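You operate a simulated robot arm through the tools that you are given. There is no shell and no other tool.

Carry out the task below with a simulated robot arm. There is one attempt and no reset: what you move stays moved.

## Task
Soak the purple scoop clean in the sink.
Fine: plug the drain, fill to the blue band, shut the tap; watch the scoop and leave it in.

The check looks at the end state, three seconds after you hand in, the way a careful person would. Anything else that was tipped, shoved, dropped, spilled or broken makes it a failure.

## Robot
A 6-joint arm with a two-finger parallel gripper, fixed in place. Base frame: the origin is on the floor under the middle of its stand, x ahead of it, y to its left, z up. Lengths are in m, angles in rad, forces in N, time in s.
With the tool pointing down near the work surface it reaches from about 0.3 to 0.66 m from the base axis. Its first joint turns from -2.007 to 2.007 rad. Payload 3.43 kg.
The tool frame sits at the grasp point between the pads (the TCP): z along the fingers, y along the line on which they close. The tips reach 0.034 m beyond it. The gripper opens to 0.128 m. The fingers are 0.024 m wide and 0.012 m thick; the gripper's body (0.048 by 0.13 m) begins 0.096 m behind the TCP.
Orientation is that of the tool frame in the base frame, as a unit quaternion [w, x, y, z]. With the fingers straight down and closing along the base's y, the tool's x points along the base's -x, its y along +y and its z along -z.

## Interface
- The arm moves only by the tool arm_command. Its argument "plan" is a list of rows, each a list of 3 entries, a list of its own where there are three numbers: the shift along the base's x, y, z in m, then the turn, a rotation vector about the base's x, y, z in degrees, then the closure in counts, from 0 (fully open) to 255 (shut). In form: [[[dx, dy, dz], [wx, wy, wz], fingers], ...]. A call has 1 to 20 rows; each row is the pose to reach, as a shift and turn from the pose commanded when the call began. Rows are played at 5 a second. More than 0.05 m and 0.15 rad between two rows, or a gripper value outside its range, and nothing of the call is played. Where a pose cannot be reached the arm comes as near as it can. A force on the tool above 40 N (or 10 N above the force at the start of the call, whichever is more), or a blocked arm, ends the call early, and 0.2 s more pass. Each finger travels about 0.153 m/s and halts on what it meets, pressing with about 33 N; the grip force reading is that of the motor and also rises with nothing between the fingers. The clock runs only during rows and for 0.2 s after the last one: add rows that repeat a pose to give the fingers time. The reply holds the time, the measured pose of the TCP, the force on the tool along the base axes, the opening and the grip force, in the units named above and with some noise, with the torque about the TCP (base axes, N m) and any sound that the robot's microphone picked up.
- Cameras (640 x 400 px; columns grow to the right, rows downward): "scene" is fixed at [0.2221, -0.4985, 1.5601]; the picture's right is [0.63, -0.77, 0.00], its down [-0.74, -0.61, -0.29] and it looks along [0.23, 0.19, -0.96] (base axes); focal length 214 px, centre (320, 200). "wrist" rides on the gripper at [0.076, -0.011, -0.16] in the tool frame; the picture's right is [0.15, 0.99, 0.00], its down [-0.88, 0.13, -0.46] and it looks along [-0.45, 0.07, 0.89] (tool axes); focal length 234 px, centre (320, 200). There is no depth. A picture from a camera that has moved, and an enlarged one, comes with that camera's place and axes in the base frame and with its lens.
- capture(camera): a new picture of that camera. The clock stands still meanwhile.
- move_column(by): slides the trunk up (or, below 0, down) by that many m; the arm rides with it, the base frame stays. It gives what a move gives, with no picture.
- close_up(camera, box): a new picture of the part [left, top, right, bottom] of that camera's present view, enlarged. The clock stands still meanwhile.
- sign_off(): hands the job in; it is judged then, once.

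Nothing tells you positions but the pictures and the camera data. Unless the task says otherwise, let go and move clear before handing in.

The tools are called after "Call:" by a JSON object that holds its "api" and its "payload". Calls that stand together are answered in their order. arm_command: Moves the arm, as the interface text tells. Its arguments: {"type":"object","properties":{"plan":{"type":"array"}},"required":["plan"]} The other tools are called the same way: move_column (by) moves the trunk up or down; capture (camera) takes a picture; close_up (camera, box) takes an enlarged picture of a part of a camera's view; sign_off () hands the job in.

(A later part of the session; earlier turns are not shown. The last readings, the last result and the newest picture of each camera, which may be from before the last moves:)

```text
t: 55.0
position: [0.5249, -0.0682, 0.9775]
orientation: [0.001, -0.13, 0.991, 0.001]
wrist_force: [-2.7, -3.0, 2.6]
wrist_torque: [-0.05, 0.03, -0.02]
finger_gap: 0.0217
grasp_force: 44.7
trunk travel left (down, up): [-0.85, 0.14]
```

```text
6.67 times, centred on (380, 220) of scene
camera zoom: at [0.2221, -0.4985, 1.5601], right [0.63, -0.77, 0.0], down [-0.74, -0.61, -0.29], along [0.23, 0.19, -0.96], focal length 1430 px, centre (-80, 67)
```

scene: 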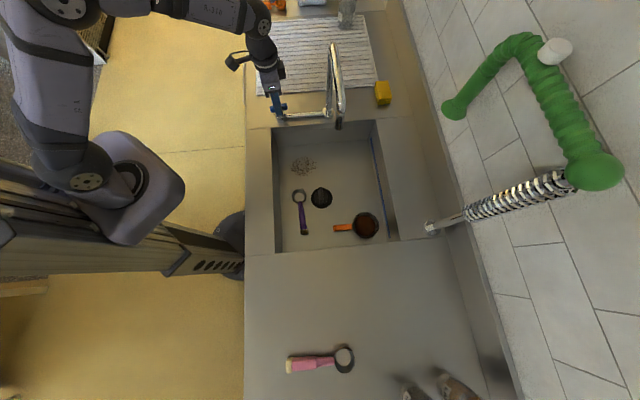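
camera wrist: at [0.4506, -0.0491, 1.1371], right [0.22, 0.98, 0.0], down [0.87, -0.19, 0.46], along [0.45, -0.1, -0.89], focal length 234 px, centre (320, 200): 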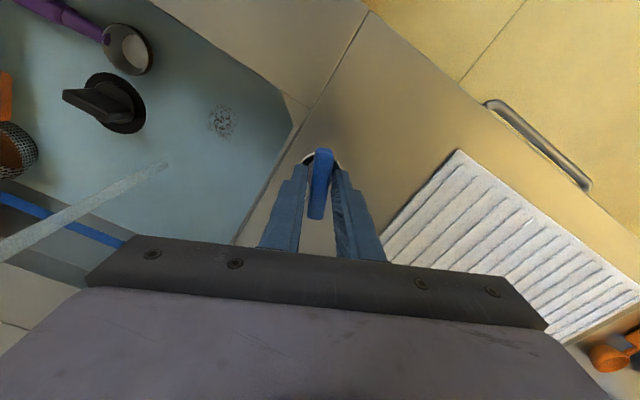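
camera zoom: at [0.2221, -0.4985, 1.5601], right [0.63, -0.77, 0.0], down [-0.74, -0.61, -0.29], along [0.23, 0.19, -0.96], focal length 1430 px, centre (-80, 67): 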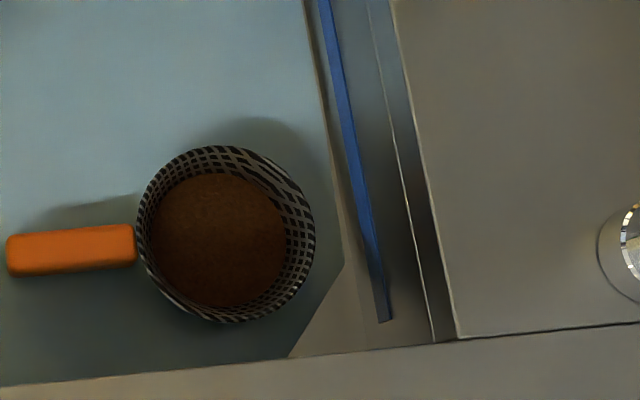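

It's still rising slowly and nothing has shifted. I'll let it run 4 s more.

Call:
{"api": "arm_command", "payload": {"plan": [[[0, 0, 0], [0, 0, 0], 255], [[0, 0, 0], [0, 0, 0], 255], [[0, 0, 0], [0, 0, 0], 255], [[0, 0, 0], [0, 0, 0], 255], [[0, 0, 0], [0, 0, 0], 255], [[0, 0, 0], [0, 0, 0], 255], [[0, 0, 0], [0, 0, 0], 255], [[0, 0, 0], [0, 0, 0], 255], [[0, 0, 0], [0, 0, 0], 255], [[0, 0, 0], [0, 0, 0], 255], [[0, 0, 0], [0, 0, 0], 255], [[0, 0, 0], [0, 0, 0], 255], [[0, 0, 0], [0, 0, 0], 255], [[0, 0, 0], [0, 0, 0], 255], [[0, 0, 0], [0, 0, 0], 255], [[0, 0, 0], [0, 0, 0], 255], [[0, 0, 0], [0, 0, 0], 255], [[0, 0, 0], [0, 0, 0], 255], [[0, 0, 0], [0, 0, 0], 255], [[0, 0, 0], [0, 0, 0], 255]]}}

Call:
{"api": "close_up", "payload": {"camera": "scene", "box": [265, 110, 405, 260]}}

Call:
{"api": "close_up", "payload": {"camera": "scene", "box": [350, 190, 410, 250]}}

```text
t: 59.2
position: [0.5243, -0.0677, 0.9774]
orientation: [0.001, -0.13, 0.991, 0.0]
wrist_force: [3.7, -3.1, 11.3]
wrist_torque: [-0.16, -0.12, 0.0]
finger_gap: 0.0215
grasp_force: 45.0
trunk travel left (down, up): [-0.85, 0.14]
```

```text
2.67 times, centred on (335, 185) of scene
camera zoom: at [0.2221, -0.4985, 1.5601], right [0.63, -0.77, 0.0], down [-0.74, -0.61, -0.29], along [0.23, 0.19, -0.96], focal length 572 px, centre (280, 240)
```

zoom: 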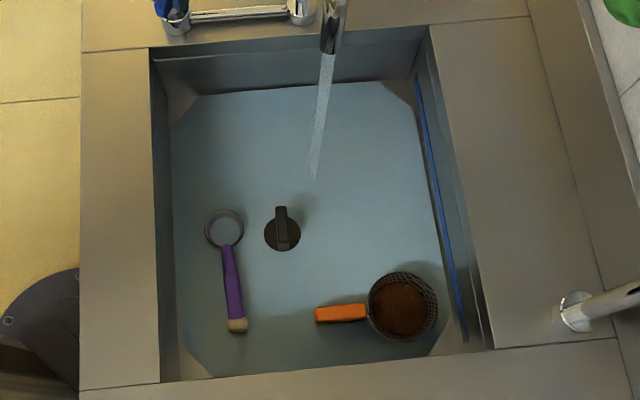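

```text
6.67 times, centred on (380, 220) of scene
camera zoom: at [0.2221, -0.4985, 1.5601], right [0.63, -0.77, 0.0], down [-0.74, -0.61, -0.29], along [0.23, 0.19, -0.96], focal length 1430 px, centre (-80, 67)
```

zoom: 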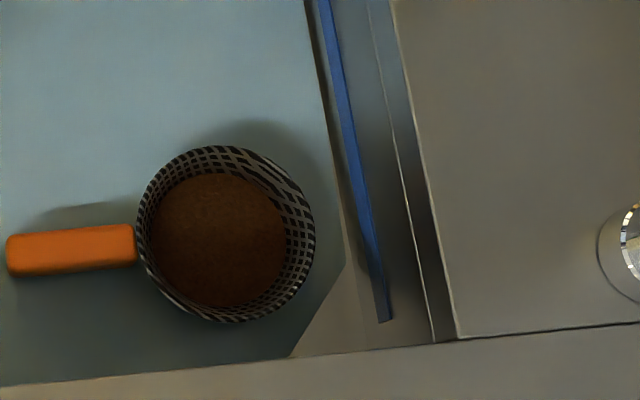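

It's rising steadily at under 1 mm/s and everything is calm. I'll open another 20° and keep filling.

Call:
{"api": "arm_command", "payload": {"plan": [[[0, 0, 0], [0, 0, 5], 255], [[0, 0, 0], [0, 0, 10], 255], [[0, -0.0005, 0.001], [0, 0, 15], 255], [[0, -0.0005, 0.001], [0, 0, 20], 255], [[0, -0.0005, 0.001], [0, 0, 20], 255], [[0, -0.0005, 0.001], [0, 0, 20], 255], [[0, -0.0005, 0.001], [0, 0, 20], 255], [[0, -0.0005, 0.001], [0, 0, 20], 255], [[0, -0.0005, 0.001], [0, 0, 20], 255], [[0, -0.0005, 0.001], [0, 0, 20], 255], [[0, -0.0005, 0.001], [0, 0, 20], 255], [[0, -0.0005, 0.001], [0, 0, 20], 255], [[0, -0.0005, 0.001], [0, 0, 20], 255], [[0, -0.0005, 0.001], [0, 0, 20], 255], [[0, -0.0005, 0.001], [0, 0, 20], 255], [[0, -0.0005, 0.001], [0, 0, 20], 255], [[0, -0.0005, 0.001], [0, 0, 20], 255], [[0, -0.0005, 0.001], [0, 0, 20], 255], [[0, -0.0005, 0.001], [0, 0, 20], 255], [[0, -0.0005, 0.001], [0, 0, 20], 255]]}}

Call:
{"api": "close_up", "payload": {"camera": "scene", "box": [265, 110, 405, 260]}}

Call:
{"api": "close_up", "payload": {"camera": "scene", "box": [350, 190, 410, 250]}}

```text
t: 63.4
position: [0.5249, -0.0681, 0.9782]
orientation: [-0.001, -0.301, 0.954, 0.0]
wrist_force: [3.9, 3.4, -5.9]
wrist_torque: [-0.06, 0.07, 0.01]
finger_gap: 0.0217
grasp_force: 45.0
trunk travel left (down, up): [-0.85, 0.14]
```

```text
2.67 times, centred on (335, 185) of scene
camera zoom: at [0.2221, -0.4985, 1.5601], right [0.63, -0.77, 0.0], down [-0.74, -0.61, -0.29], along [0.23, 0.19, -0.96], focal length 572 px, centre (280, 240)
```

zoom: 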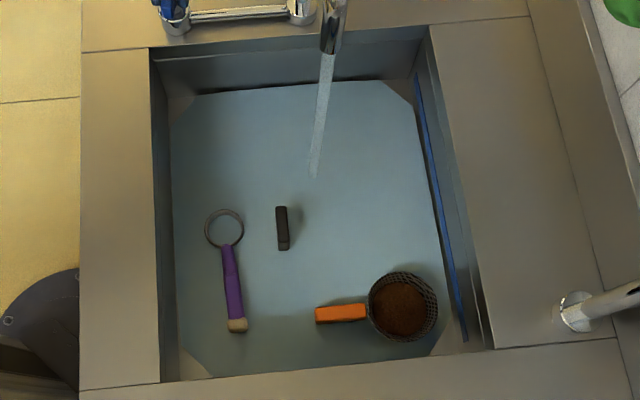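

```text
6.67 times, centred on (380, 220) of scene
camera zoom: at [0.2221, -0.4985, 1.5601], right [0.63, -0.77, 0.0], down [-0.74, -0.61, -0.29], along [0.23, 0.19, -0.96], focal length 1430 px, centre (-80, 67)
```

zoom: 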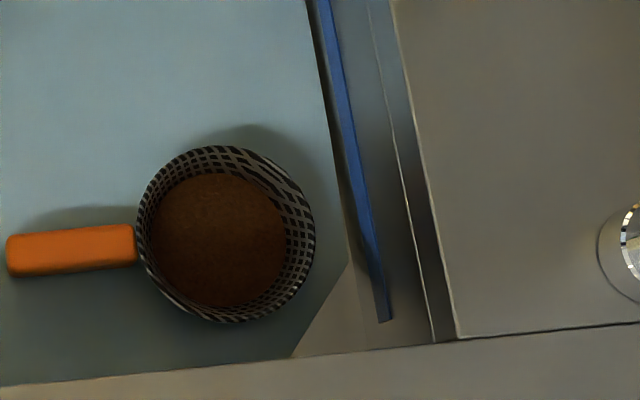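

The plug's flange has gone under. I'll zoom on the back-right corner so I can measure the level against the band.

Call:
{"api": "close_up", "payload": {"camera": "scene", "box": [345, 125, 395, 165]}}

Call:
{"api": "close_up", "payload": {"camera": "scene", "box": [290, 185, 340, 225]}}

```text
10.00 times, centred on (370, 145) of scene
camera zoom: at [0.2221, -0.4985, 1.5601], right [0.63, -0.77, 0.0], down [-0.74, -0.61, -0.29], along [0.23, 0.19, -0.96], focal length 2145 px, centre (-180, 750)
```

zoom: 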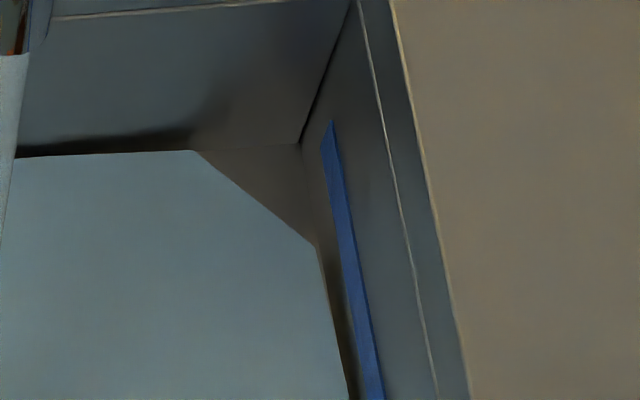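

```text
10.00 times, centred on (315, 205) of scene
camera zoom: at [0.2221, -0.4985, 1.5601], right [0.63, -0.77, 0.0], down [-0.74, -0.61, -0.29], along [0.23, 0.19, -0.96], focal length 2145 px, centre (370, 150)
```

zoom: 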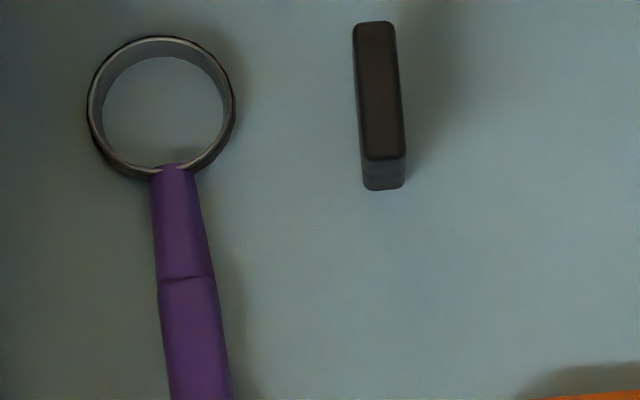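

From geometry, the band spans roughly z 0.805–0.827 and the water is near 0.79. I'll keep filling in 4 s steps and compare the water's edge with the band at this spot.

Call:
{"api": "arm_command", "payload": {"plan": [[[0, 0, 0], [0, 0, 0], 255], [[0, 0, 0], [0, 0, 0], 255], [[0, 0, 0], [0, 0, 0], 255], [[0, 0, 0], [0, 0, 0], 255], [[0, 0, 0], [0, 0, 0], 255], [[0, 0, 0], [0, 0, 0], 255], [[0, 0, 0], [0, 0, 0], 255], [[0, 0, 0], [0, 0, 0], 255], [[0, 0, 0], [0, 0, 0], 255], [[0, 0, 0], [0, 0, 0], 255], [[0, 0, 0], [0, 0, 0], 255], [[0, 0, 0], [0, 0, 0], 255], [[0, 0, 0], [0, 0, 0], 255], [[0, 0, 0], [0, 0, 0], 255], [[0, 0, 0], [0, 0, 0], 255], [[0, 0, 0], [0, 0, 0], 255], [[0, 0, 0], [0, 0, 0], 255], [[0, 0, 0], [0, 0, 0], 255], [[0, 0, 0], [0, 0, 0], 255], [[0, 0, 0], [0, 0, 0], 255]]}}

Call:
{"api": "close_up", "payload": {"camera": "scene", "box": [345, 125, 395, 165]}}

Call:
{"api": "close_up", "payload": {"camera": "scene", "box": [265, 110, 405, 260]}}

```text
t: 67.6
position: [0.5238, -0.0695, 0.978]
orientation: [-0.001, -0.301, 0.954, 0.0]
wrist_force: [0.5, 3.7, -9.4]
wrist_torque: [0.06, -0.03, 0.0]
finger_gap: 0.0217
grasp_force: 45.2
trunk travel left (down, up): [-0.85, 0.14]
```

```text
10.00 times, centred on (370, 145) of scene
camera zoom: at [0.2221, -0.4985, 1.5601], right [0.63, -0.77, 0.0], down [-0.74, -0.61, -0.29], along [0.23, 0.19, -0.96], focal length 2145 px, centre (-180, 750)
```

zoom: 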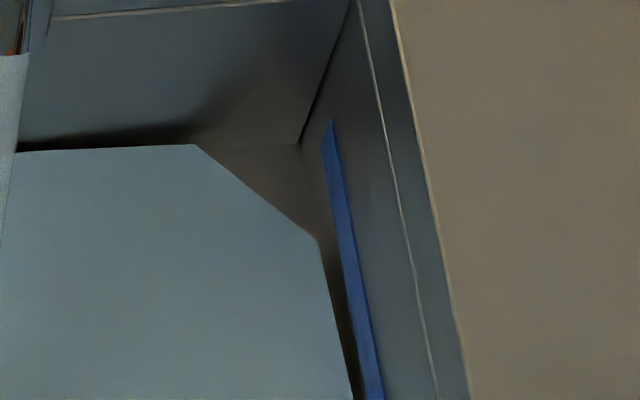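

```text
2.67 times, centred on (335, 185) of scene
camera zoom: at [0.2221, -0.4985, 1.5601], right [0.63, -0.77, 0.0], down [-0.74, -0.61, -0.29], along [0.23, 0.19, -0.96], focal length 572 px, centre (280, 240)
```

zoom: 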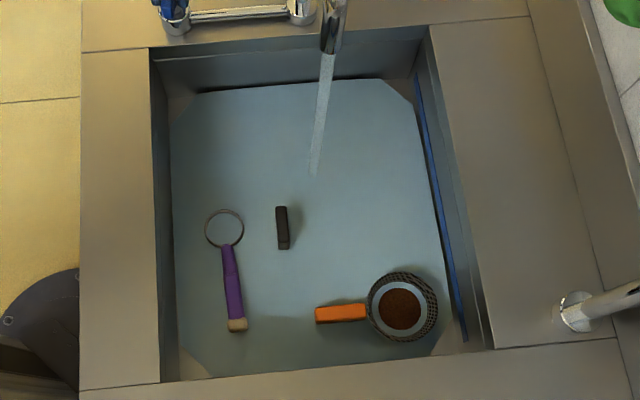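

The water has reached the lower part of the strainer's contents and nothing else has changed. I'll check the plug tab and the scoop for the level and any movement.

Call:
{"api": "close_up", "payload": {"camera": "scene", "box": [290, 185, 340, 225]}}

Call:
{"api": "close_up", "payload": {"camera": "scene", "box": [335, 205, 385, 245]}}

```text
10.00 times, centred on (315, 205) of scene
camera zoom: at [0.2221, -0.4985, 1.5601], right [0.63, -0.77, 0.0], down [-0.74, -0.61, -0.29], along [0.23, 0.19, -0.96], focal length 2145 px, centre (370, 150)
```

zoom: 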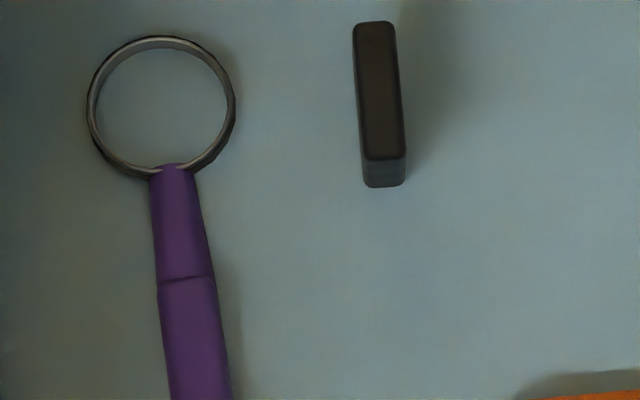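

```text
10.00 times, centred on (360, 225) of scene
camera zoom: at [0.2221, -0.4985, 1.5601], right [0.63, -0.77, 0.0], down [-0.74, -0.61, -0.29], along [0.23, 0.19, -0.96], focal length 2145 px, centre (-80, -50)
```

zoom: 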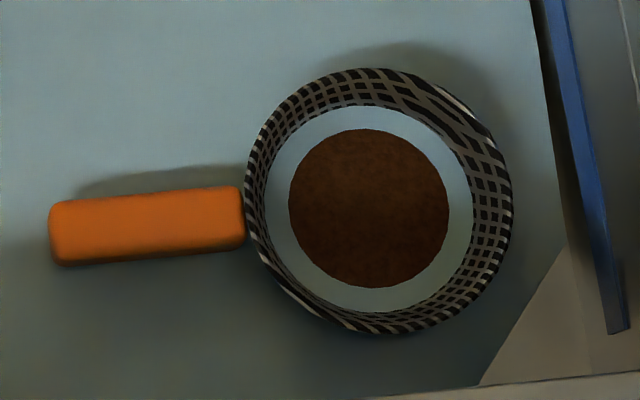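

The level is about 0.794 and the scoop, plug and strainer haven't moved. I'll keep filling.

Call:
{"api": "arm_command", "payload": {"plan": [[[0, 0, 0], [0, 0, 0], 255], [[0, 0, 0], [0, 0, 0], 255], [[0, 0, 0], [0, 0, 0], 255], [[0, 0, 0], [0, 0, 0], 255], [[0, 0, 0], [0, 0, 0], 255], [[0, 0, 0], [0, 0, 0], 255], [[0, 0, 0], [0, 0, 0], 255], [[0, 0, 0], [0, 0, 0], 255], [[0, 0, 0], [0, 0, 0], 255], [[0, 0, 0], [0, 0, 0], 255], [[0, 0, 0], [0, 0, 0], 255], [[0, 0, 0], [0, 0, 0], 255], [[0, 0, 0], [0, 0, 0], 255], [[0, 0, 0], [0, 0, 0], 255], [[0, 0, 0], [0, 0, 0], 255], [[0, 0, 0], [0, 0, 0], 255], [[0, 0, 0], [0, 0, 0], 255], [[0, 0, 0], [0, 0, 0], 255], [[0, 0, 0], [0, 0, 0], 255], [[0, 0, 0], [0, 0, 0], 255]]}}

Call:
{"api": "close_up", "payload": {"camera": "scene", "box": [345, 125, 395, 165]}}

Call:
{"api": "close_up", "payload": {"camera": "scene", "box": [265, 170, 405, 260]}}

```text
t: 71.8
position: [0.5255, -0.0686, 0.9774]
orientation: [-0.001, -0.3, 0.954, 0.0]
wrist_force: [-0.1, 3.6, -11.0]
wrist_torque: [0.03, 0.11, 0.01]
finger_gap: 0.0216
grasp_force: 44.7
trunk travel left (down, up): [-0.85, 0.14]
```

```text
10.00 times, centred on (370, 145) of scene
camera zoom: at [0.2221, -0.4985, 1.5601], right [0.63, -0.77, 0.0], down [-0.74, -0.61, -0.29], along [0.23, 0.19, -0.96], focal length 2145 px, centre (-180, 750)
```

zoom: 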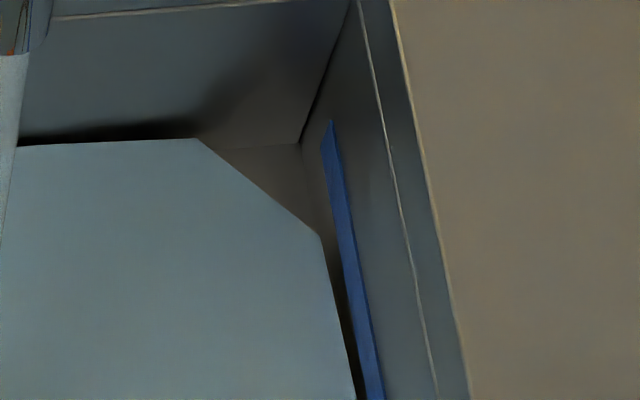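

```text
4.44 times, centred on (335, 215) of scene
camera zoom: at [0.2221, -0.4985, 1.5601], right [0.63, -0.77, 0.0], down [-0.74, -0.61, -0.29], along [0.23, 0.19, -0.96], focal length 953 px, centre (253, 133)
```

zoom: 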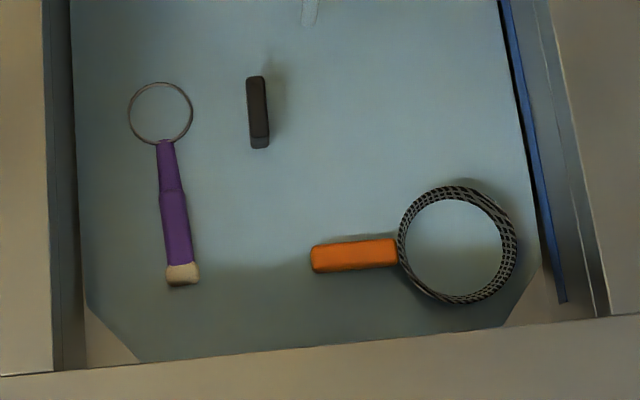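

The level is about 0.798 and the scoop's rim is just above the surface. I'll keep filling and watch whether the scoop floats.

Call:
{"api": "arm_command", "payload": {"plan": [[[0, 0, 0], [0, 0, 0], 255], [[0, 0, 0], [0, 0, 0], 255], [[0, 0, 0], [0, 0, 0], 255], [[0, 0, 0], [0, 0, 0], 255], [[0, 0, 0], [0, 0, 0], 255], [[0, 0, 0], [0, 0, 0], 255], [[0, 0, 0], [0, 0, 0], 255], [[0, 0, 0], [0, 0, 0], 255], [[0, 0, 0], [0, 0, 0], 255], [[0, 0, 0], [0, 0, 0], 255], [[0, 0, 0], [0, 0, 0], 255], [[0, 0, 0], [0, 0, 0], 255], [[0, 0, 0], [0, 0, 0], 255], [[0, 0, 0], [0, 0, 0], 255], [[0, 0, 0], [0, 0, 0], 255], [[0, 0, 0], [0, 0, 0], 255], [[0, 0, 0], [0, 0, 0], 255], [[0, 0, 0], [0, 0, 0], 255], [[0, 0, 0], [0, 0, 0], 255], [[0, 0, 0], [0, 0, 0], 255]]}}

Call:
{"api": "close_up", "payload": {"camera": "scene", "box": [345, 125, 395, 165]}}

Call:
{"api": "close_up", "payload": {"camera": "scene", "box": [265, 170, 405, 260]}}

```text
t: 76.0
position: [0.5239, -0.0692, 0.9783]
orientation: [0.0, -0.301, 0.954, 0.0]
wrist_force: [-0.6, 2.8, -9.4]
wrist_torque: [0.06, 0.04, 0.0]
finger_gap: 0.0216
grasp_force: 44.7
trunk travel left (down, up): [-0.85, 0.14]
```

```text
10.00 times, centred on (370, 145) of scene
camera zoom: at [0.2221, -0.4985, 1.5601], right [0.63, -0.77, 0.0], down [-0.74, -0.61, -0.29], along [0.23, 0.19, -0.96], focal length 2145 px, centre (-180, 750)
```

zoom: 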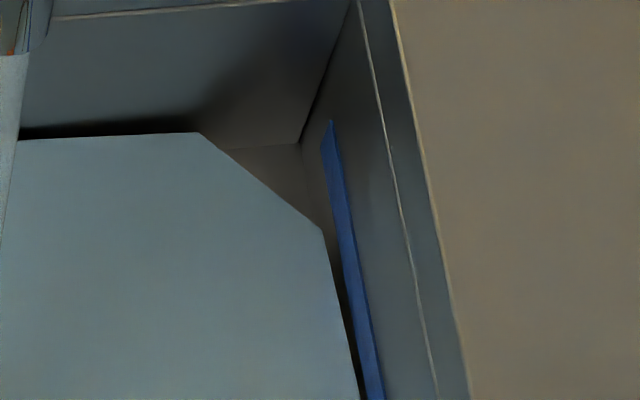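

```text
4.44 times, centred on (335, 215) of scene
camera zoom: at [0.2221, -0.4985, 1.5601], right [0.63, -0.77, 0.0], down [-0.74, -0.61, -0.29], along [0.23, 0.19, -0.96], focal length 953 px, centre (253, 133)
```

zoom: 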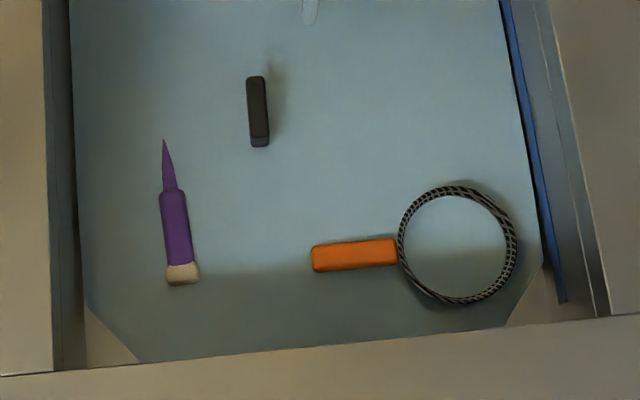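

The cup is under and the scoop hasn't shifted. The water's edge is now just below the band, so I'll keep going.

Call:
{"api": "arm_command", "payload": {"plan": [[[0, 0, 0], [0, 0, 0], 255], [[0, 0, 0], [0, 0, 0], 255], [[0, 0, 0], [0, 0, 0], 255], [[0, 0, 0], [0, 0, 0], 255], [[0, 0, 0], [0, 0, 0], 255], [[0, 0, 0], [0, 0, 0], 255], [[0, 0, 0], [0, 0, 0], 255], [[0, 0, 0], [0, 0, 0], 255], [[0, 0, 0], [0, 0, 0], 255], [[0, 0, 0], [0, 0, 0], 255], [[0, 0, 0], [0, 0, 0], 255], [[0, 0, 0], [0, 0, 0], 255], [[0, 0, 0], [0, 0, 0], 255], [[0, 0, 0], [0, 0, 0], 255], [[0, 0, 0], [0, 0, 0], 255], [[0, 0, 0], [0, 0, 0], 255], [[0, 0, 0], [0, 0, 0], 255], [[0, 0, 0], [0, 0, 0], 255], [[0, 0, 0], [0, 0, 0], 255], [[0, 0, 0], [0, 0, 0], 255]]}}

Call:
{"api": "close_up", "payload": {"camera": "scene", "box": [345, 125, 395, 165]}}

Call:
{"api": "close_up", "payload": {"camera": "scene", "box": [265, 170, 405, 260]}}

Call:
{"api": "capture", "payload": {"camera": "wrist"}}

```text
t: 80.2
position: [0.5251, -0.0683, 0.9775]
orientation: [-0.001, -0.301, 0.954, 0.0]
wrist_force: [0.1, 3.3, -9.4]
wrist_torque: [0.04, 0.03, -0.01]
finger_gap: 0.0214
grasp_force: 44.6
trunk travel left (down, up): [-0.85, 0.14]
```

```text
10.00 times, centred on (370, 145) of scene
camera zoom: at [0.2221, -0.4985, 1.5601], right [0.63, -0.77, 0.0], down [-0.74, -0.61, -0.29], along [0.23, 0.19, -0.96], focal length 2145 px, centre (-180, 750)
```

zoom: 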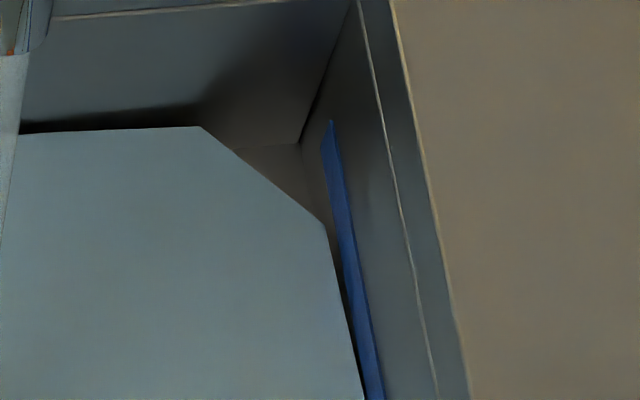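

```text
4.44 times, centred on (335, 215) of scene
camera zoom: at [0.2221, -0.4985, 1.5601], right [0.63, -0.77, 0.0], down [-0.74, -0.61, -0.29], along [0.23, 0.19, -0.96], focal length 953 px, centre (253, 133)
```

zoom: 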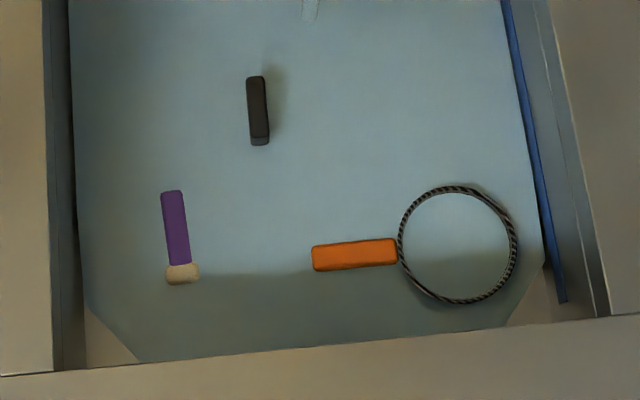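

```text
taken
camera wrist: at [0.4706, -0.1207, 1.1375], right [-0.69, 0.73, 0.0], down [0.65, 0.61, 0.45], along [0.33, 0.31, -0.89], focal length 234 px, centre (320, 200)
```

wrist: 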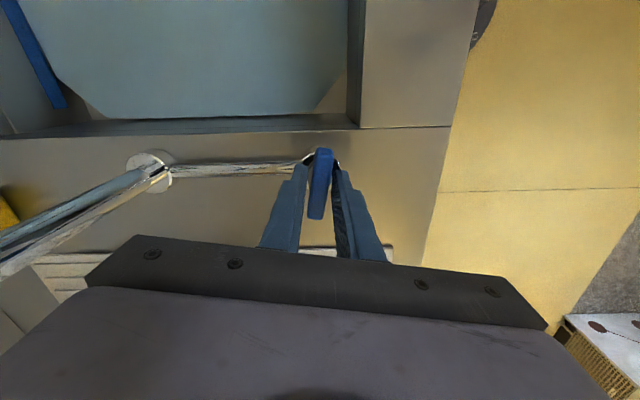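

The water looks level with the band's lower edge from this steep angle. I'll double-check against the plug tab and the scoop before going further.

Call:
{"api": "close_up", "payload": {"camera": "scene", "box": [290, 185, 340, 225]}}

Call:
{"api": "close_up", "payload": {"camera": "scene", "box": [335, 205, 385, 245]}}

Call:
{"api": "close_up", "payload": {"camera": "wrist", "box": [0, 0, 140, 140]}}

```text
10.00 times, centred on (315, 205) of scene
camera zoom: at [0.2221, -0.4985, 1.5601], right [0.63, -0.77, 0.0], down [-0.74, -0.61, -0.29], along [0.23, 0.19, -0.96], focal length 2145 px, centre (370, 150)
```

zoom: 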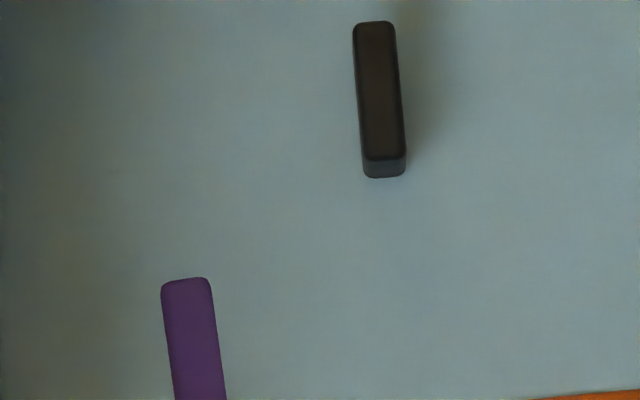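

```text
10.00 times, centred on (360, 225) of scene
camera zoom: at [0.2221, -0.4985, 1.5601], right [0.63, -0.77, 0.0], down [-0.74, -0.61, -0.29], along [0.23, 0.19, -0.96], focal length 2145 px, centre (-80, -50)
```

zoom: 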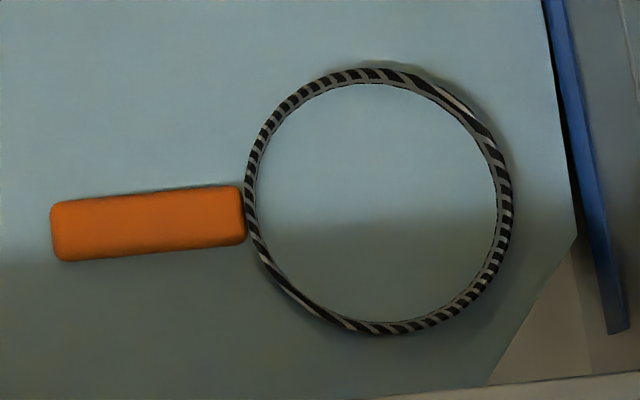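

```text
2.86 times, centred on (70, 70) of wrist
camera zoom: at [0.4706, -0.1207, 1.1375], right [-0.69, 0.73, 0.0], down [0.65, 0.61, 0.45], along [0.33, 0.31, -0.89], focal length 669 px, centre (1034, 571)
```

zoom: 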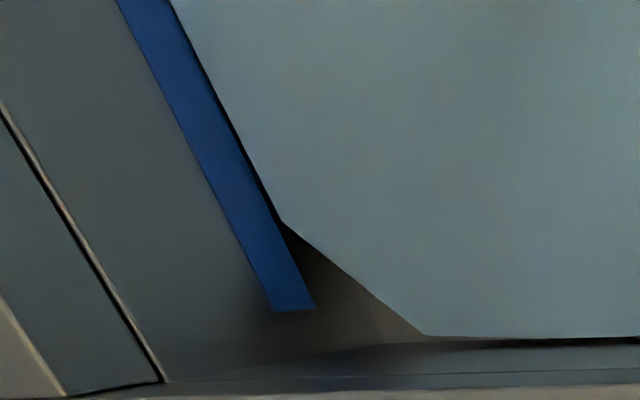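

The wrist view, from about 45°, shows the water right at the band's lower edge. I'll fill about 4 s more and check again.

Call:
{"api": "arm_command", "payload": {"plan": [[[0, 0, 0], [0, 0, 0], 255], [[0, 0, 0], [0, 0, 0], 255], [[0, 0, 0], [0, 0, 0], 255], [[0, 0, 0], [0, 0, 0], 255], [[0, 0, 0], [0, 0, 0], 255], [[0, 0, 0], [0, 0, 0], 255], [[0, 0, 0], [0, 0, 0], 255], [[0, 0, 0], [0, 0, 0], 255], [[0, 0, 0], [0, 0, 0], 255], [[0, 0, 0], [0, 0, 0], 255], [[0, 0, 0], [0, 0, 0], 255], [[0, 0, 0], [0, 0, 0], 255], [[0, 0, 0], [0, 0, 0], 255], [[0, 0, 0], [0, 0, 0], 255], [[0, 0, 0], [0, 0, 0], 255], [[0, 0, 0], [0, 0, 0], 255], [[0, 0, 0], [0, 0, 0], 255], [[0, 0, 0], [0, 0, 0], 255], [[0, 0, 0], [0, 0, 0], 255], [[0, 0, 0], [0, 0, 0], 255]]}}

Call:
{"api": "close_up", "payload": {"camera": "wrist", "box": [0, 0, 140, 140]}}

Call:
{"api": "close_up", "payload": {"camera": "scene", "box": [265, 170, 405, 260]}}

```text
t: 84.4
position: [0.5237, -0.0677, 0.9781]
orientation: [-0.001, -0.301, 0.954, -0.001]
wrist_force: [0.0, 2.3, -7.0]
wrist_torque: [0.03, 0.0, 0.01]
finger_gap: 0.0218
grasp_force: 44.9
trunk travel left (down, up): [-0.85, 0.14]
```

```text
2.86 times, centred on (70, 70) of wrist
camera zoom: at [0.4705, -0.1207, 1.1376], right [-0.69, 0.73, 0.0], down [0.65, 0.61, 0.46], along [0.33, 0.31, -0.89], focal length 669 px, centre (1034, 571)
```

zoom: 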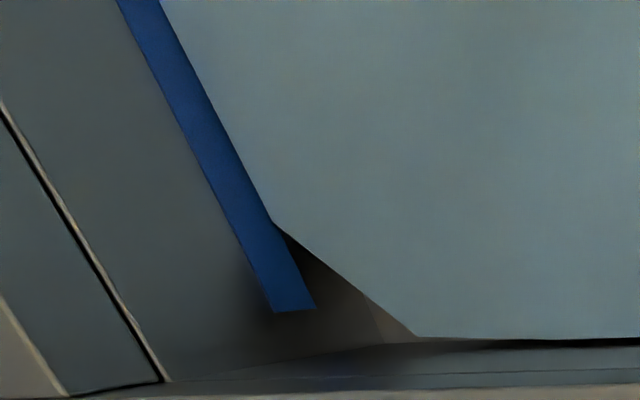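

```text
4.44 times, centred on (335, 215) of scene
camera zoom: at [0.2221, -0.4985, 1.5601], right [0.63, -0.77, 0.0], down [-0.74, -0.61, -0.29], along [0.23, 0.19, -0.96], focal length 953 px, centre (253, 133)
```

zoom: 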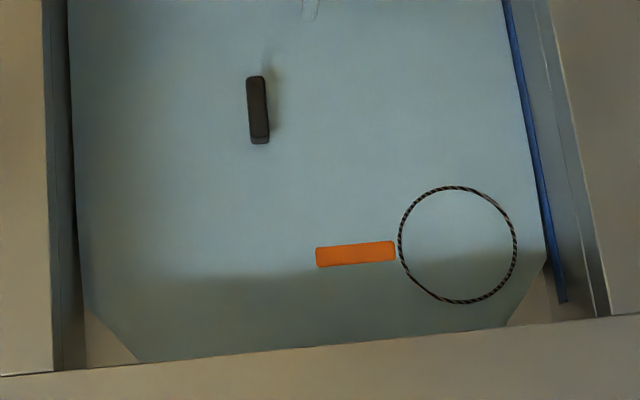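

The scoop is now fully under and the water is into the lower part of the band. I'll zoom in on the strainer rim and tab before deciding when to shut off.

Call:
{"api": "close_up", "payload": {"camera": "scene", "box": [335, 205, 385, 245]}}

Call:
{"api": "close_up", "payload": {"camera": "scene", "box": [290, 185, 340, 225]}}

Call:
{"api": "close_up", "payload": {"camera": "scene", "box": [345, 125, 395, 165]}}

```text
10.00 times, centred on (360, 225) of scene
camera zoom: at [0.2221, -0.4985, 1.5601], right [0.63, -0.77, 0.0], down [-0.74, -0.61, -0.29], along [0.23, 0.19, -0.96], focal length 2145 px, centre (-80, -50)
```

zoom: 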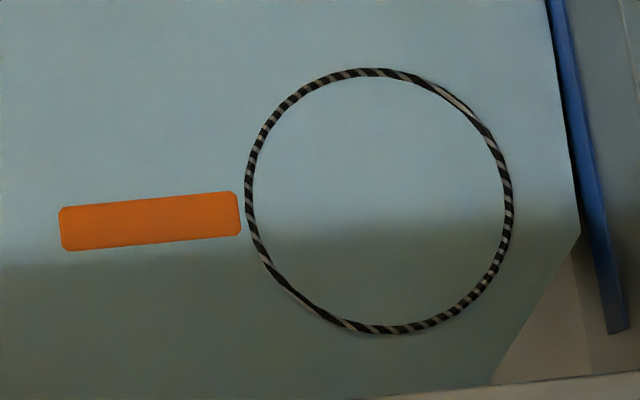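

```text
10.00 times, centred on (315, 205) of scene
camera zoom: at [0.2221, -0.4985, 1.5601], right [0.63, -0.77, 0.0], down [-0.74, -0.61, -0.29], along [0.23, 0.19, -0.96], focal length 2145 px, centre (370, 150)
```

zoom: 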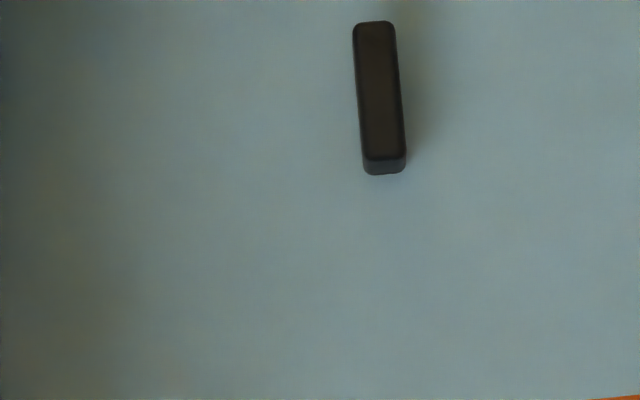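

```text
10.00 times, centred on (370, 145) of scene
camera zoom: at [0.2221, -0.4985, 1.5601], right [0.63, -0.77, 0.0], down [-0.74, -0.61, -0.29], along [0.23, 0.19, -0.96], focal length 2145 px, centre (-180, 750)
```

zoom: 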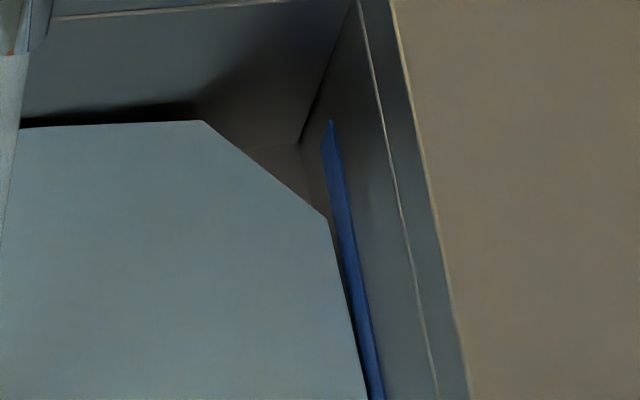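

The level is about 0.807, in the lower part of the band, with the strainer's rim still clear of it. Shutting off takes about 2 s and adds a little more, so I'll turn the handle back to its starting angle now.

Call:
{"api": "arm_command", "payload": {"plan": [[[0.0001, 0.0002, 0], [0, 0, -8], 255], [[0.0002, 0.0004, 0], [0, 0, -16], 255], [[0.0004, 0.0007, 0], [0, 0, -24], 255], [[0.0005, 0.0009, 0], [0, 0, -32], 255], [[0.0006, 0.0011, 0], [0, 0, -40], 255], [[0.0008, 0.0013, 0], [0, 0, -48], 255], [[0.0009, 0.0015, 0], [0, 0, -56], 255], [[0.001, 0.0017, 0], [0, 0, -64], 255], [[0.0011, 0.0019, 0], [0, 0, -72], 255], [[0.0012, 0.0021, 0], [0, 0, -80], 255], [[0.0012, 0.0021, 0], [0, 0, -80], 255], [[0.0012, 0.0021, 0], [0, 0, -80], 255]]}}

Call:
{"api": "close_up", "payload": {"camera": "scene", "box": [250, 60, 410, 200]}}

Call:
{"api": "capture", "payload": {"camera": "wrist"}}

```text
t: 87.0
position: [0.5255, -0.0654, 0.9787]
orientation: [-0.001, 0.384, 0.923, 0.0]
wrist_force: [-5.5, 5.0, -5.3]
wrist_torque: [1.0, 0.91, 0.0]
finger_gap: 0.0216
grasp_force: 44.5
trunk travel left (down, up): [-0.85, 0.14]
```

```text
2.86 times, centred on (330, 130) of scene
camera zoom: at [0.2221, -0.4985, 1.5601], right [0.63, -0.77, 0.0], down [-0.74, -0.61, -0.29], along [0.23, 0.19, -0.96], focal length 613 px, centre (291, 400)
```

zoom: 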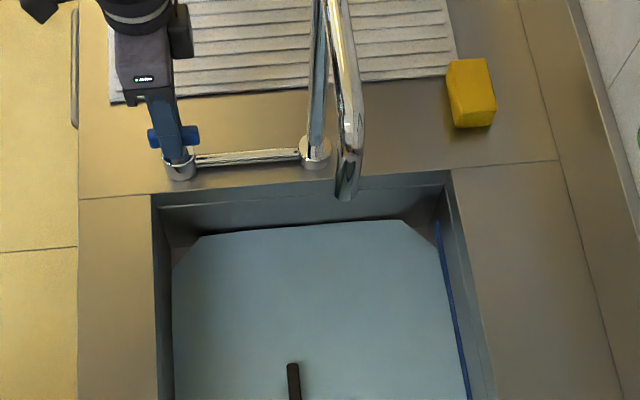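

```text
taken
camera wrist: at [0.4651, -0.0195, 1.1376], right [0.6, 0.8, 0.0], down [0.71, -0.53, 0.45], along [0.36, -0.27, -0.89], focal length 234 px, centre (320, 200)
```

wrist: 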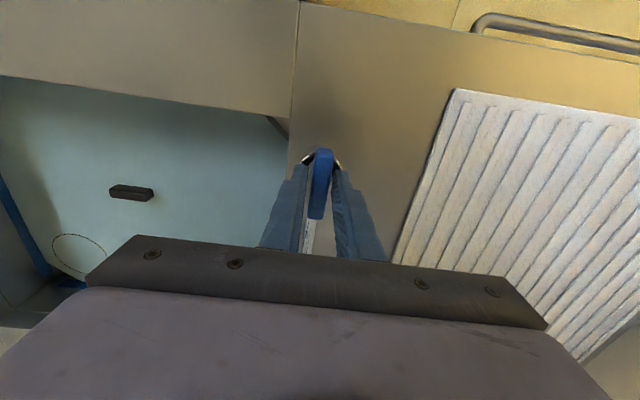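

The stream has stopped with the handle back at its start angle. I'll check the level against the band from both cameras.

Call:
{"api": "close_up", "payload": {"camera": "wrist", "box": [0, 150, 140, 320]}}

Call:
{"api": "close_up", "payload": {"camera": "scene", "box": [335, 205, 385, 245]}}

Call:
{"api": "close_up", "payload": {"camera": "scene", "box": [345, 125, 395, 165]}}

Call:
{"api": "close_up", "payload": {"camera": "scene", "box": [265, 120, 405, 260]}}

```text
2.35 times, centred on (70, 235) of wrist
camera zoom: at [0.4651, -0.0195, 1.1376], right [0.6, 0.8, 0.0], down [0.71, -0.53, 0.45], along [0.36, -0.27, -0.89], focal length 551 px, centre (908, 118)
```

zoom: 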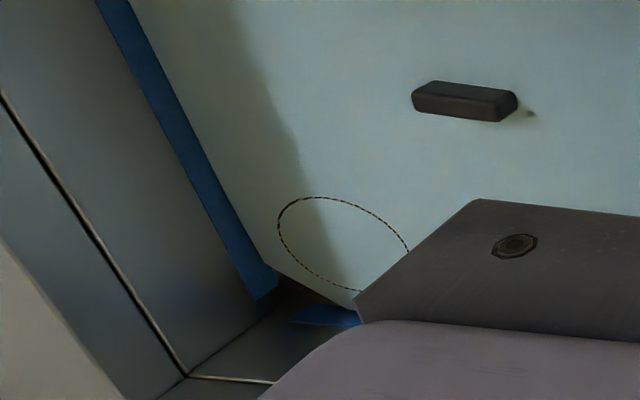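

```text
10.00 times, centred on (360, 225) of scene
camera zoom: at [0.2221, -0.4985, 1.5601], right [0.63, -0.77, 0.0], down [-0.74, -0.61, -0.29], along [0.23, 0.19, -0.96], focal length 2145 px, centre (-80, -50)
```

zoom: 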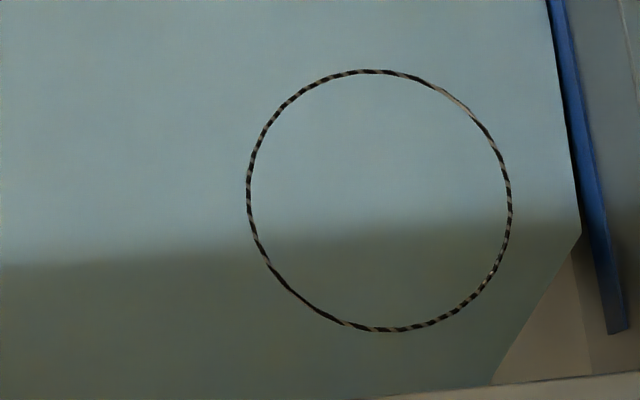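

```text
10.00 times, centred on (370, 145) of scene
camera zoom: at [0.2221, -0.4985, 1.5601], right [0.63, -0.77, 0.0], down [-0.74, -0.61, -0.29], along [0.23, 0.19, -0.96], focal length 2145 px, centre (-180, 750)
```

zoom: 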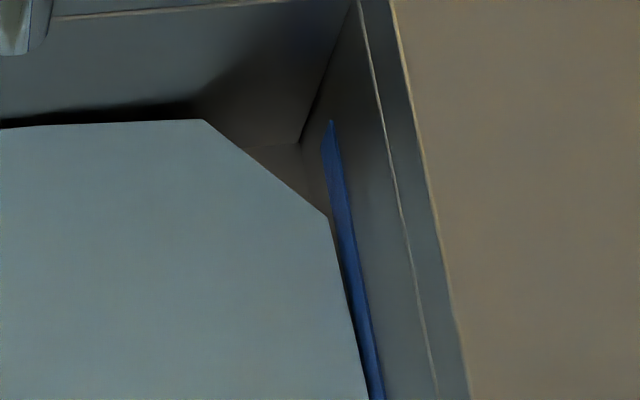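

```text
2.86 times, centred on (335, 190) of scene
camera zoom: at [0.2221, -0.4985, 1.5601], right [0.63, -0.77, 0.0], down [-0.74, -0.61, -0.29], along [0.23, 0.19, -0.96], focal length 613 px, centre (277, 229)
```

zoom: 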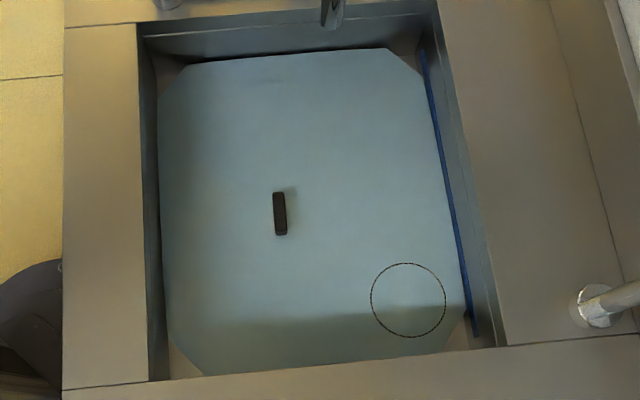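

The water is inside the band and the strainer's rim is still just above it. I'll zoom tighter on the band in the wrist view to gauge how far up it the water sits.

Call:
{"api": "close_up", "payload": {"camera": "wrist", "box": [20, 190, 90, 290]}}

Call:
{"api": "close_up", "payload": {"camera": "scene", "box": [360, 180, 410, 240]}}

```text
4.00 times, centred on (55, 240) of wrist
camera zoom: at [0.4651, -0.0195, 1.1376], right [0.6, 0.8, 0.0], down [0.71, -0.53, 0.45], along [0.36, -0.27, -0.89], focal length 937 px, centre (1380, 40)
```

zoom: 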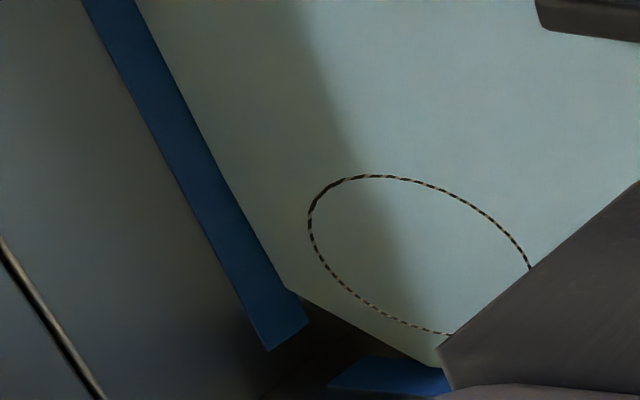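

```text
6.67 times, centred on (385, 210) of scene
camera zoom: at [0.2221, -0.4985, 1.5601], right [0.63, -0.77, 0.0], down [-0.74, -0.61, -0.29], along [0.23, 0.19, -0.96], focal length 1430 px, centre (-113, 133)
```

zoom: 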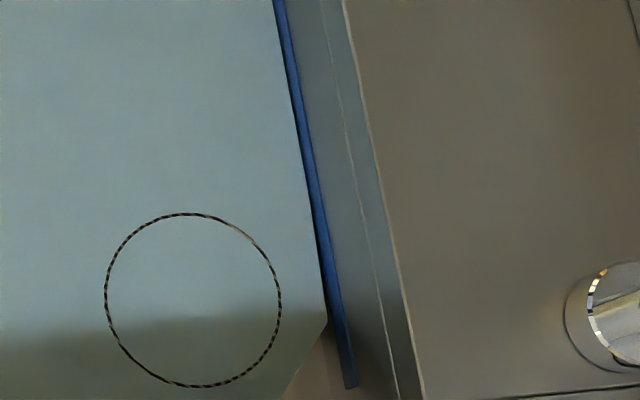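

The water sits roughly a fifth of the way up the band and the scoop is fully submerged. I want it nearer the middle, so I'll open about 40° for a few seconds and shut again in one go.

Call:
{"api": "arm_command", "payload": {"plan": [[[0, 0, 0], [0, 0, 8], 255], [[0, 0, 0], [0, 0, 16], 255], [[0, 0, 0], [0, 0, 24], 255], [[0, 0, 0], [0, 0, 32], 255], [[-0.0005, -0.0008, 0], [0, 0, 40], 255], [[-0.0005, -0.0008, 0], [0, 0, 40], 255], [[-0.0005, -0.0008, 0], [0, 0, 40], 255], [[-0.0005, -0.0008, 0], [0, 0, 40], 255], [[-0.0005, -0.0008, 0], [0, 0, 40], 255], [[-0.0005, -0.0008, 0], [0, 0, 40], 255], [[-0.0005, -0.0008, 0], [0, 0, 40], 255], [[-0.0005, -0.0008, 0], [0, 0, 40], 255], [[-0.0005, -0.0008, 0], [0, 0, 40], 255], [[-0.0005, -0.0008, 0], [0, 0, 40], 255], [[0, 0, 0], [0, 0, 32], 255], [[0, 0, 0], [0, 0, 24], 255], [[0, 0, 0], [0, 0, 16], 255], [[0, 0, 0], [0, 0, 8], 255], [[0, 0, 0], [0, 0, 0], 255], [[0, 0, 0], [0, 0, 0], 255]]}}

Call:
{"api": "close_up", "payload": {"camera": "wrist", "box": [20, 190, 90, 290]}}

Call:
{"api": "close_up", "payload": {"camera": "scene", "box": [345, 125, 395, 165]}}

Call:
{"api": "close_up", "payload": {"camera": "scene", "box": [250, 60, 410, 260]}}

```text
t: 91.2
position: [0.5253, -0.0658, 0.9785]
orientation: [-0.001, 0.384, 0.923, 0.001]
wrist_force: [-7.7, -1.0, -8.4]
wrist_torque: [-0.72, -0.47, 0.0]
finger_gap: 0.0216
grasp_force: 44.9
trunk travel left (down, up): [-0.85, 0.14]
```

```text
4.00 times, centred on (55, 240) of wrist
camera zoom: at [0.4652, -0.0195, 1.1377], right [0.6, 0.8, 0.0], down [0.71, -0.53, 0.45], along [0.36, -0.27, -0.89], focal length 937 px, centre (1380, 40)
```

zoom: 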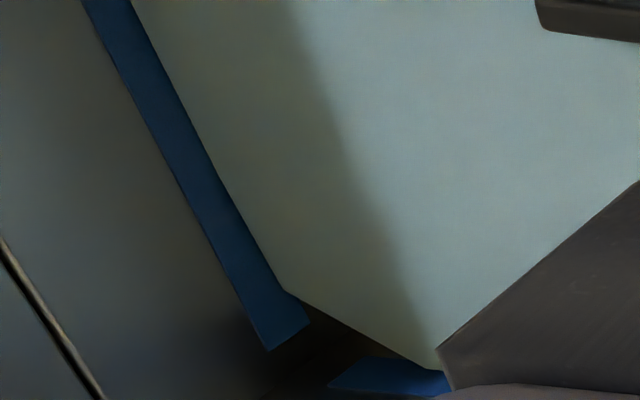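

```text
10.00 times, centred on (370, 145) of scene
camera zoom: at [0.2221, -0.4985, 1.5601], right [0.63, -0.77, 0.0], down [-0.74, -0.61, -0.29], along [0.23, 0.19, -0.96], focal length 2145 px, centre (-180, 750)
```

zoom: 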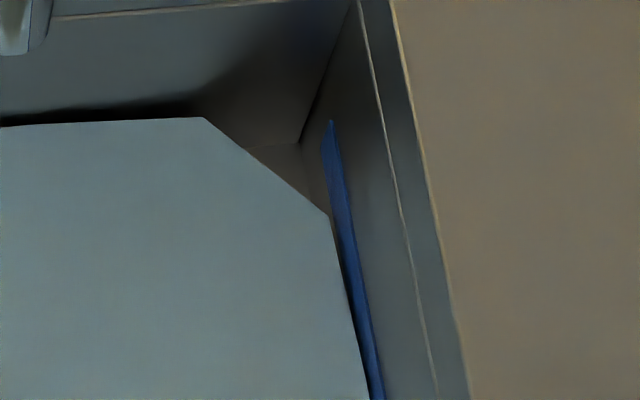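

```text
2.00 times, centred on (330, 160) of scene
camera zoom: at [0.2221, -0.4985, 1.5601], right [0.63, -0.77, 0.0], down [-0.74, -0.61, -0.29], along [0.23, 0.19, -0.96], focal length 429 px, centre (300, 280)
```

zoom: 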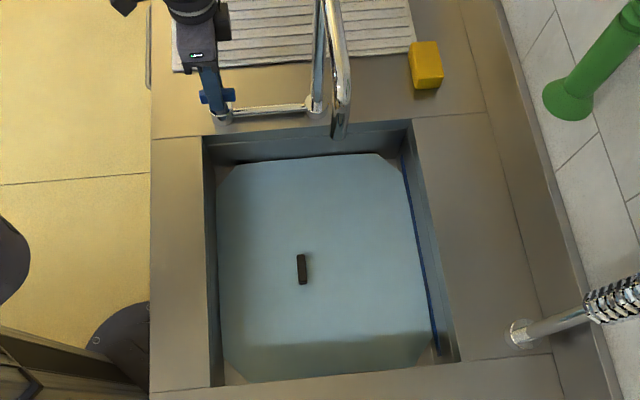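

The rim is just under now and the tap is shut. I'll let go of the handle, rise clear and use the wrist camera to judge the level better.

Call:
{"api": "arm_command", "payload": {"plan": [[[0, 0, 0], [0, 0, 0], 200], [[0, 0, 0], [0, 0, 0], 165], [[0, 0, 0], [0, 0, 0], 165], [[0, 0, 0.03], [0, 0, 0], 165], [[0, 0, 0.07], [0, 0, 0], 165], [[0, 0, 0.11], [0, 0, 0], 165], [[0, 0, 0.11], [0, 0, 0], 165]]}}

Call:
{"api": "capture", "payload": {"camera": "wrist"}}

Call:
{"api": "close_up", "payload": {"camera": "scene", "box": [250, 60, 410, 260]}}

Call:
{"api": "close_up", "payload": {"camera": "scene", "box": [250, 75, 320, 130]}}

```text
t: 92.8
position: [0.5277, -0.065, 1.0916]
orientation: [0.0, 0.383, 0.924, 0.0]
wrist_force: [0.2, 0.9, 1.2]
wrist_torque: [0.01, 0.03, -0.01]
finger_gap: 0.0453
grasp_force: 0.1
trunk travel left (down, up): [-0.85, 0.14]
```

```text
taken
camera wrist: at [0.4675, -0.0191, 1.2502], right [0.6, 0.8, 0.0], down [0.71, -0.53, 0.46], along [0.37, -0.27, -0.89], focal length 234 px, centre (320, 200)
```

wrist: 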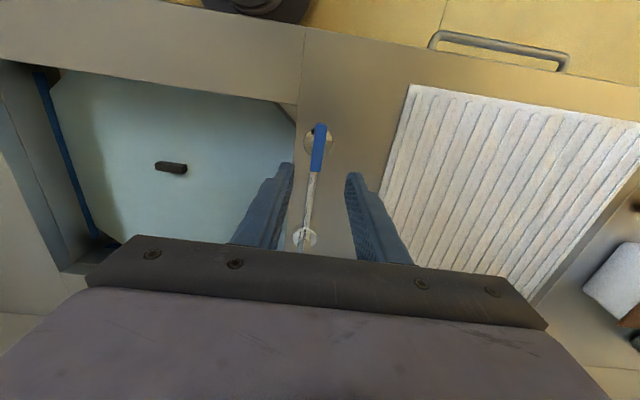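

```text
2.00 times, centred on (330, 160) of scene
camera zoom: at [0.2221, -0.4985, 1.5601], right [0.63, -0.77, 0.0], down [-0.74, -0.61, -0.29], along [0.23, 0.19, -0.96], focal length 429 px, centre (300, 280)
```

zoom: 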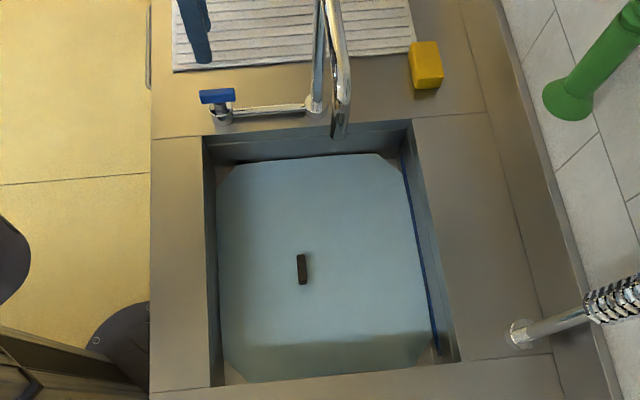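

```text
7.27 times, centred on (285, 102) of scene
camera zoom: at [0.2221, -0.4985, 1.5601], right [0.63, -0.77, 0.0], down [-0.74, -0.61, -0.29], along [0.23, 0.19, -0.96], focal length 1560 px, centre (574, 909)
```

zoom: 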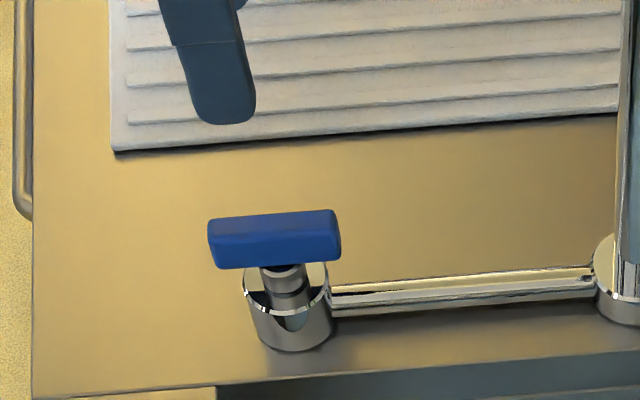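

The handle is back where it started and no water runs. I'll move over the left of the sink and tilt the hand so the camera looks obliquely at the right wall's band.

Call:
{"api": "arm_command", "payload": {"plan": [[[-0.023, -0.029, 0], [0, 0, 0], 165], [[-0.046, -0.058, 0], [0, 0, 0], 165], [[-0.069, -0.087, 0], [0, 0, 0], 165], [[-0.092, -0.117, 0], [0, 0, 0], 165], [[-0.115, -0.146, 0], [0, 0, 0], 165], [[-0.138, -0.175, 0], [0, 0, 0], 165], [[-0.16, -0.204, -0.01], [0, 0, 0], 165], [[-0.16, -0.204, -0.02], [-5, -5, 0], 165], [[-0.16, -0.204, -0.03], [-10, -10, 0], 165], [[-0.16, -0.204, -0.04], [-15, -15, 0], 165], [[-0.16, -0.204, -0.05], [-20, -20, 0], 165], [[-0.16, -0.204, -0.05], [-20, -20, 0], 165]]}}

Call:
{"api": "capture", "payload": {"camera": "wrist"}}

Call:
{"api": "capture", "payload": {"camera": "scene"}}

```text
t: 95.4
position: [0.3639, -0.2679, 1.0368]
orientation: [0.226, 0.372, 0.895, -0.094]
wrist_force: [-1.2, -0.4, -0.6]
wrist_torque: [0.01, -0.01, 0.0]
finger_gap: 0.0453
grasp_force: 0.1
trunk travel left (down, up): [-0.85, 0.14]
```

```text
taken
camera wrist: at [0.2568, -0.1746, 1.1411], right [0.61, 0.79, -0.07], down [0.49, -0.3, 0.82], along [0.63, -0.53, -0.57], focal length 234 px, centre (320, 200)
```

wrist: 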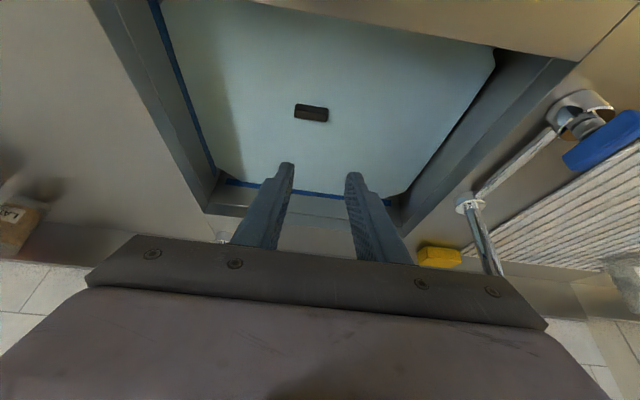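

```text
taken
```

scene: 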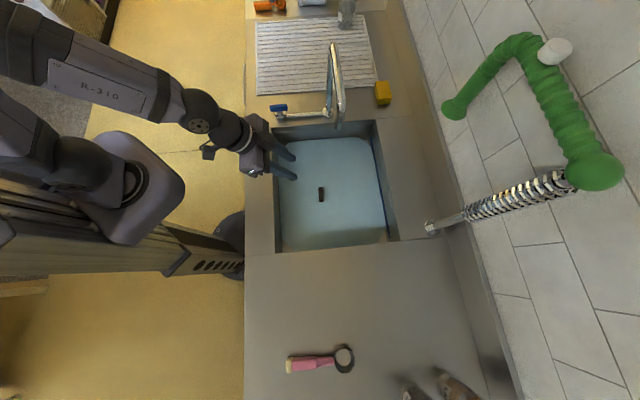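

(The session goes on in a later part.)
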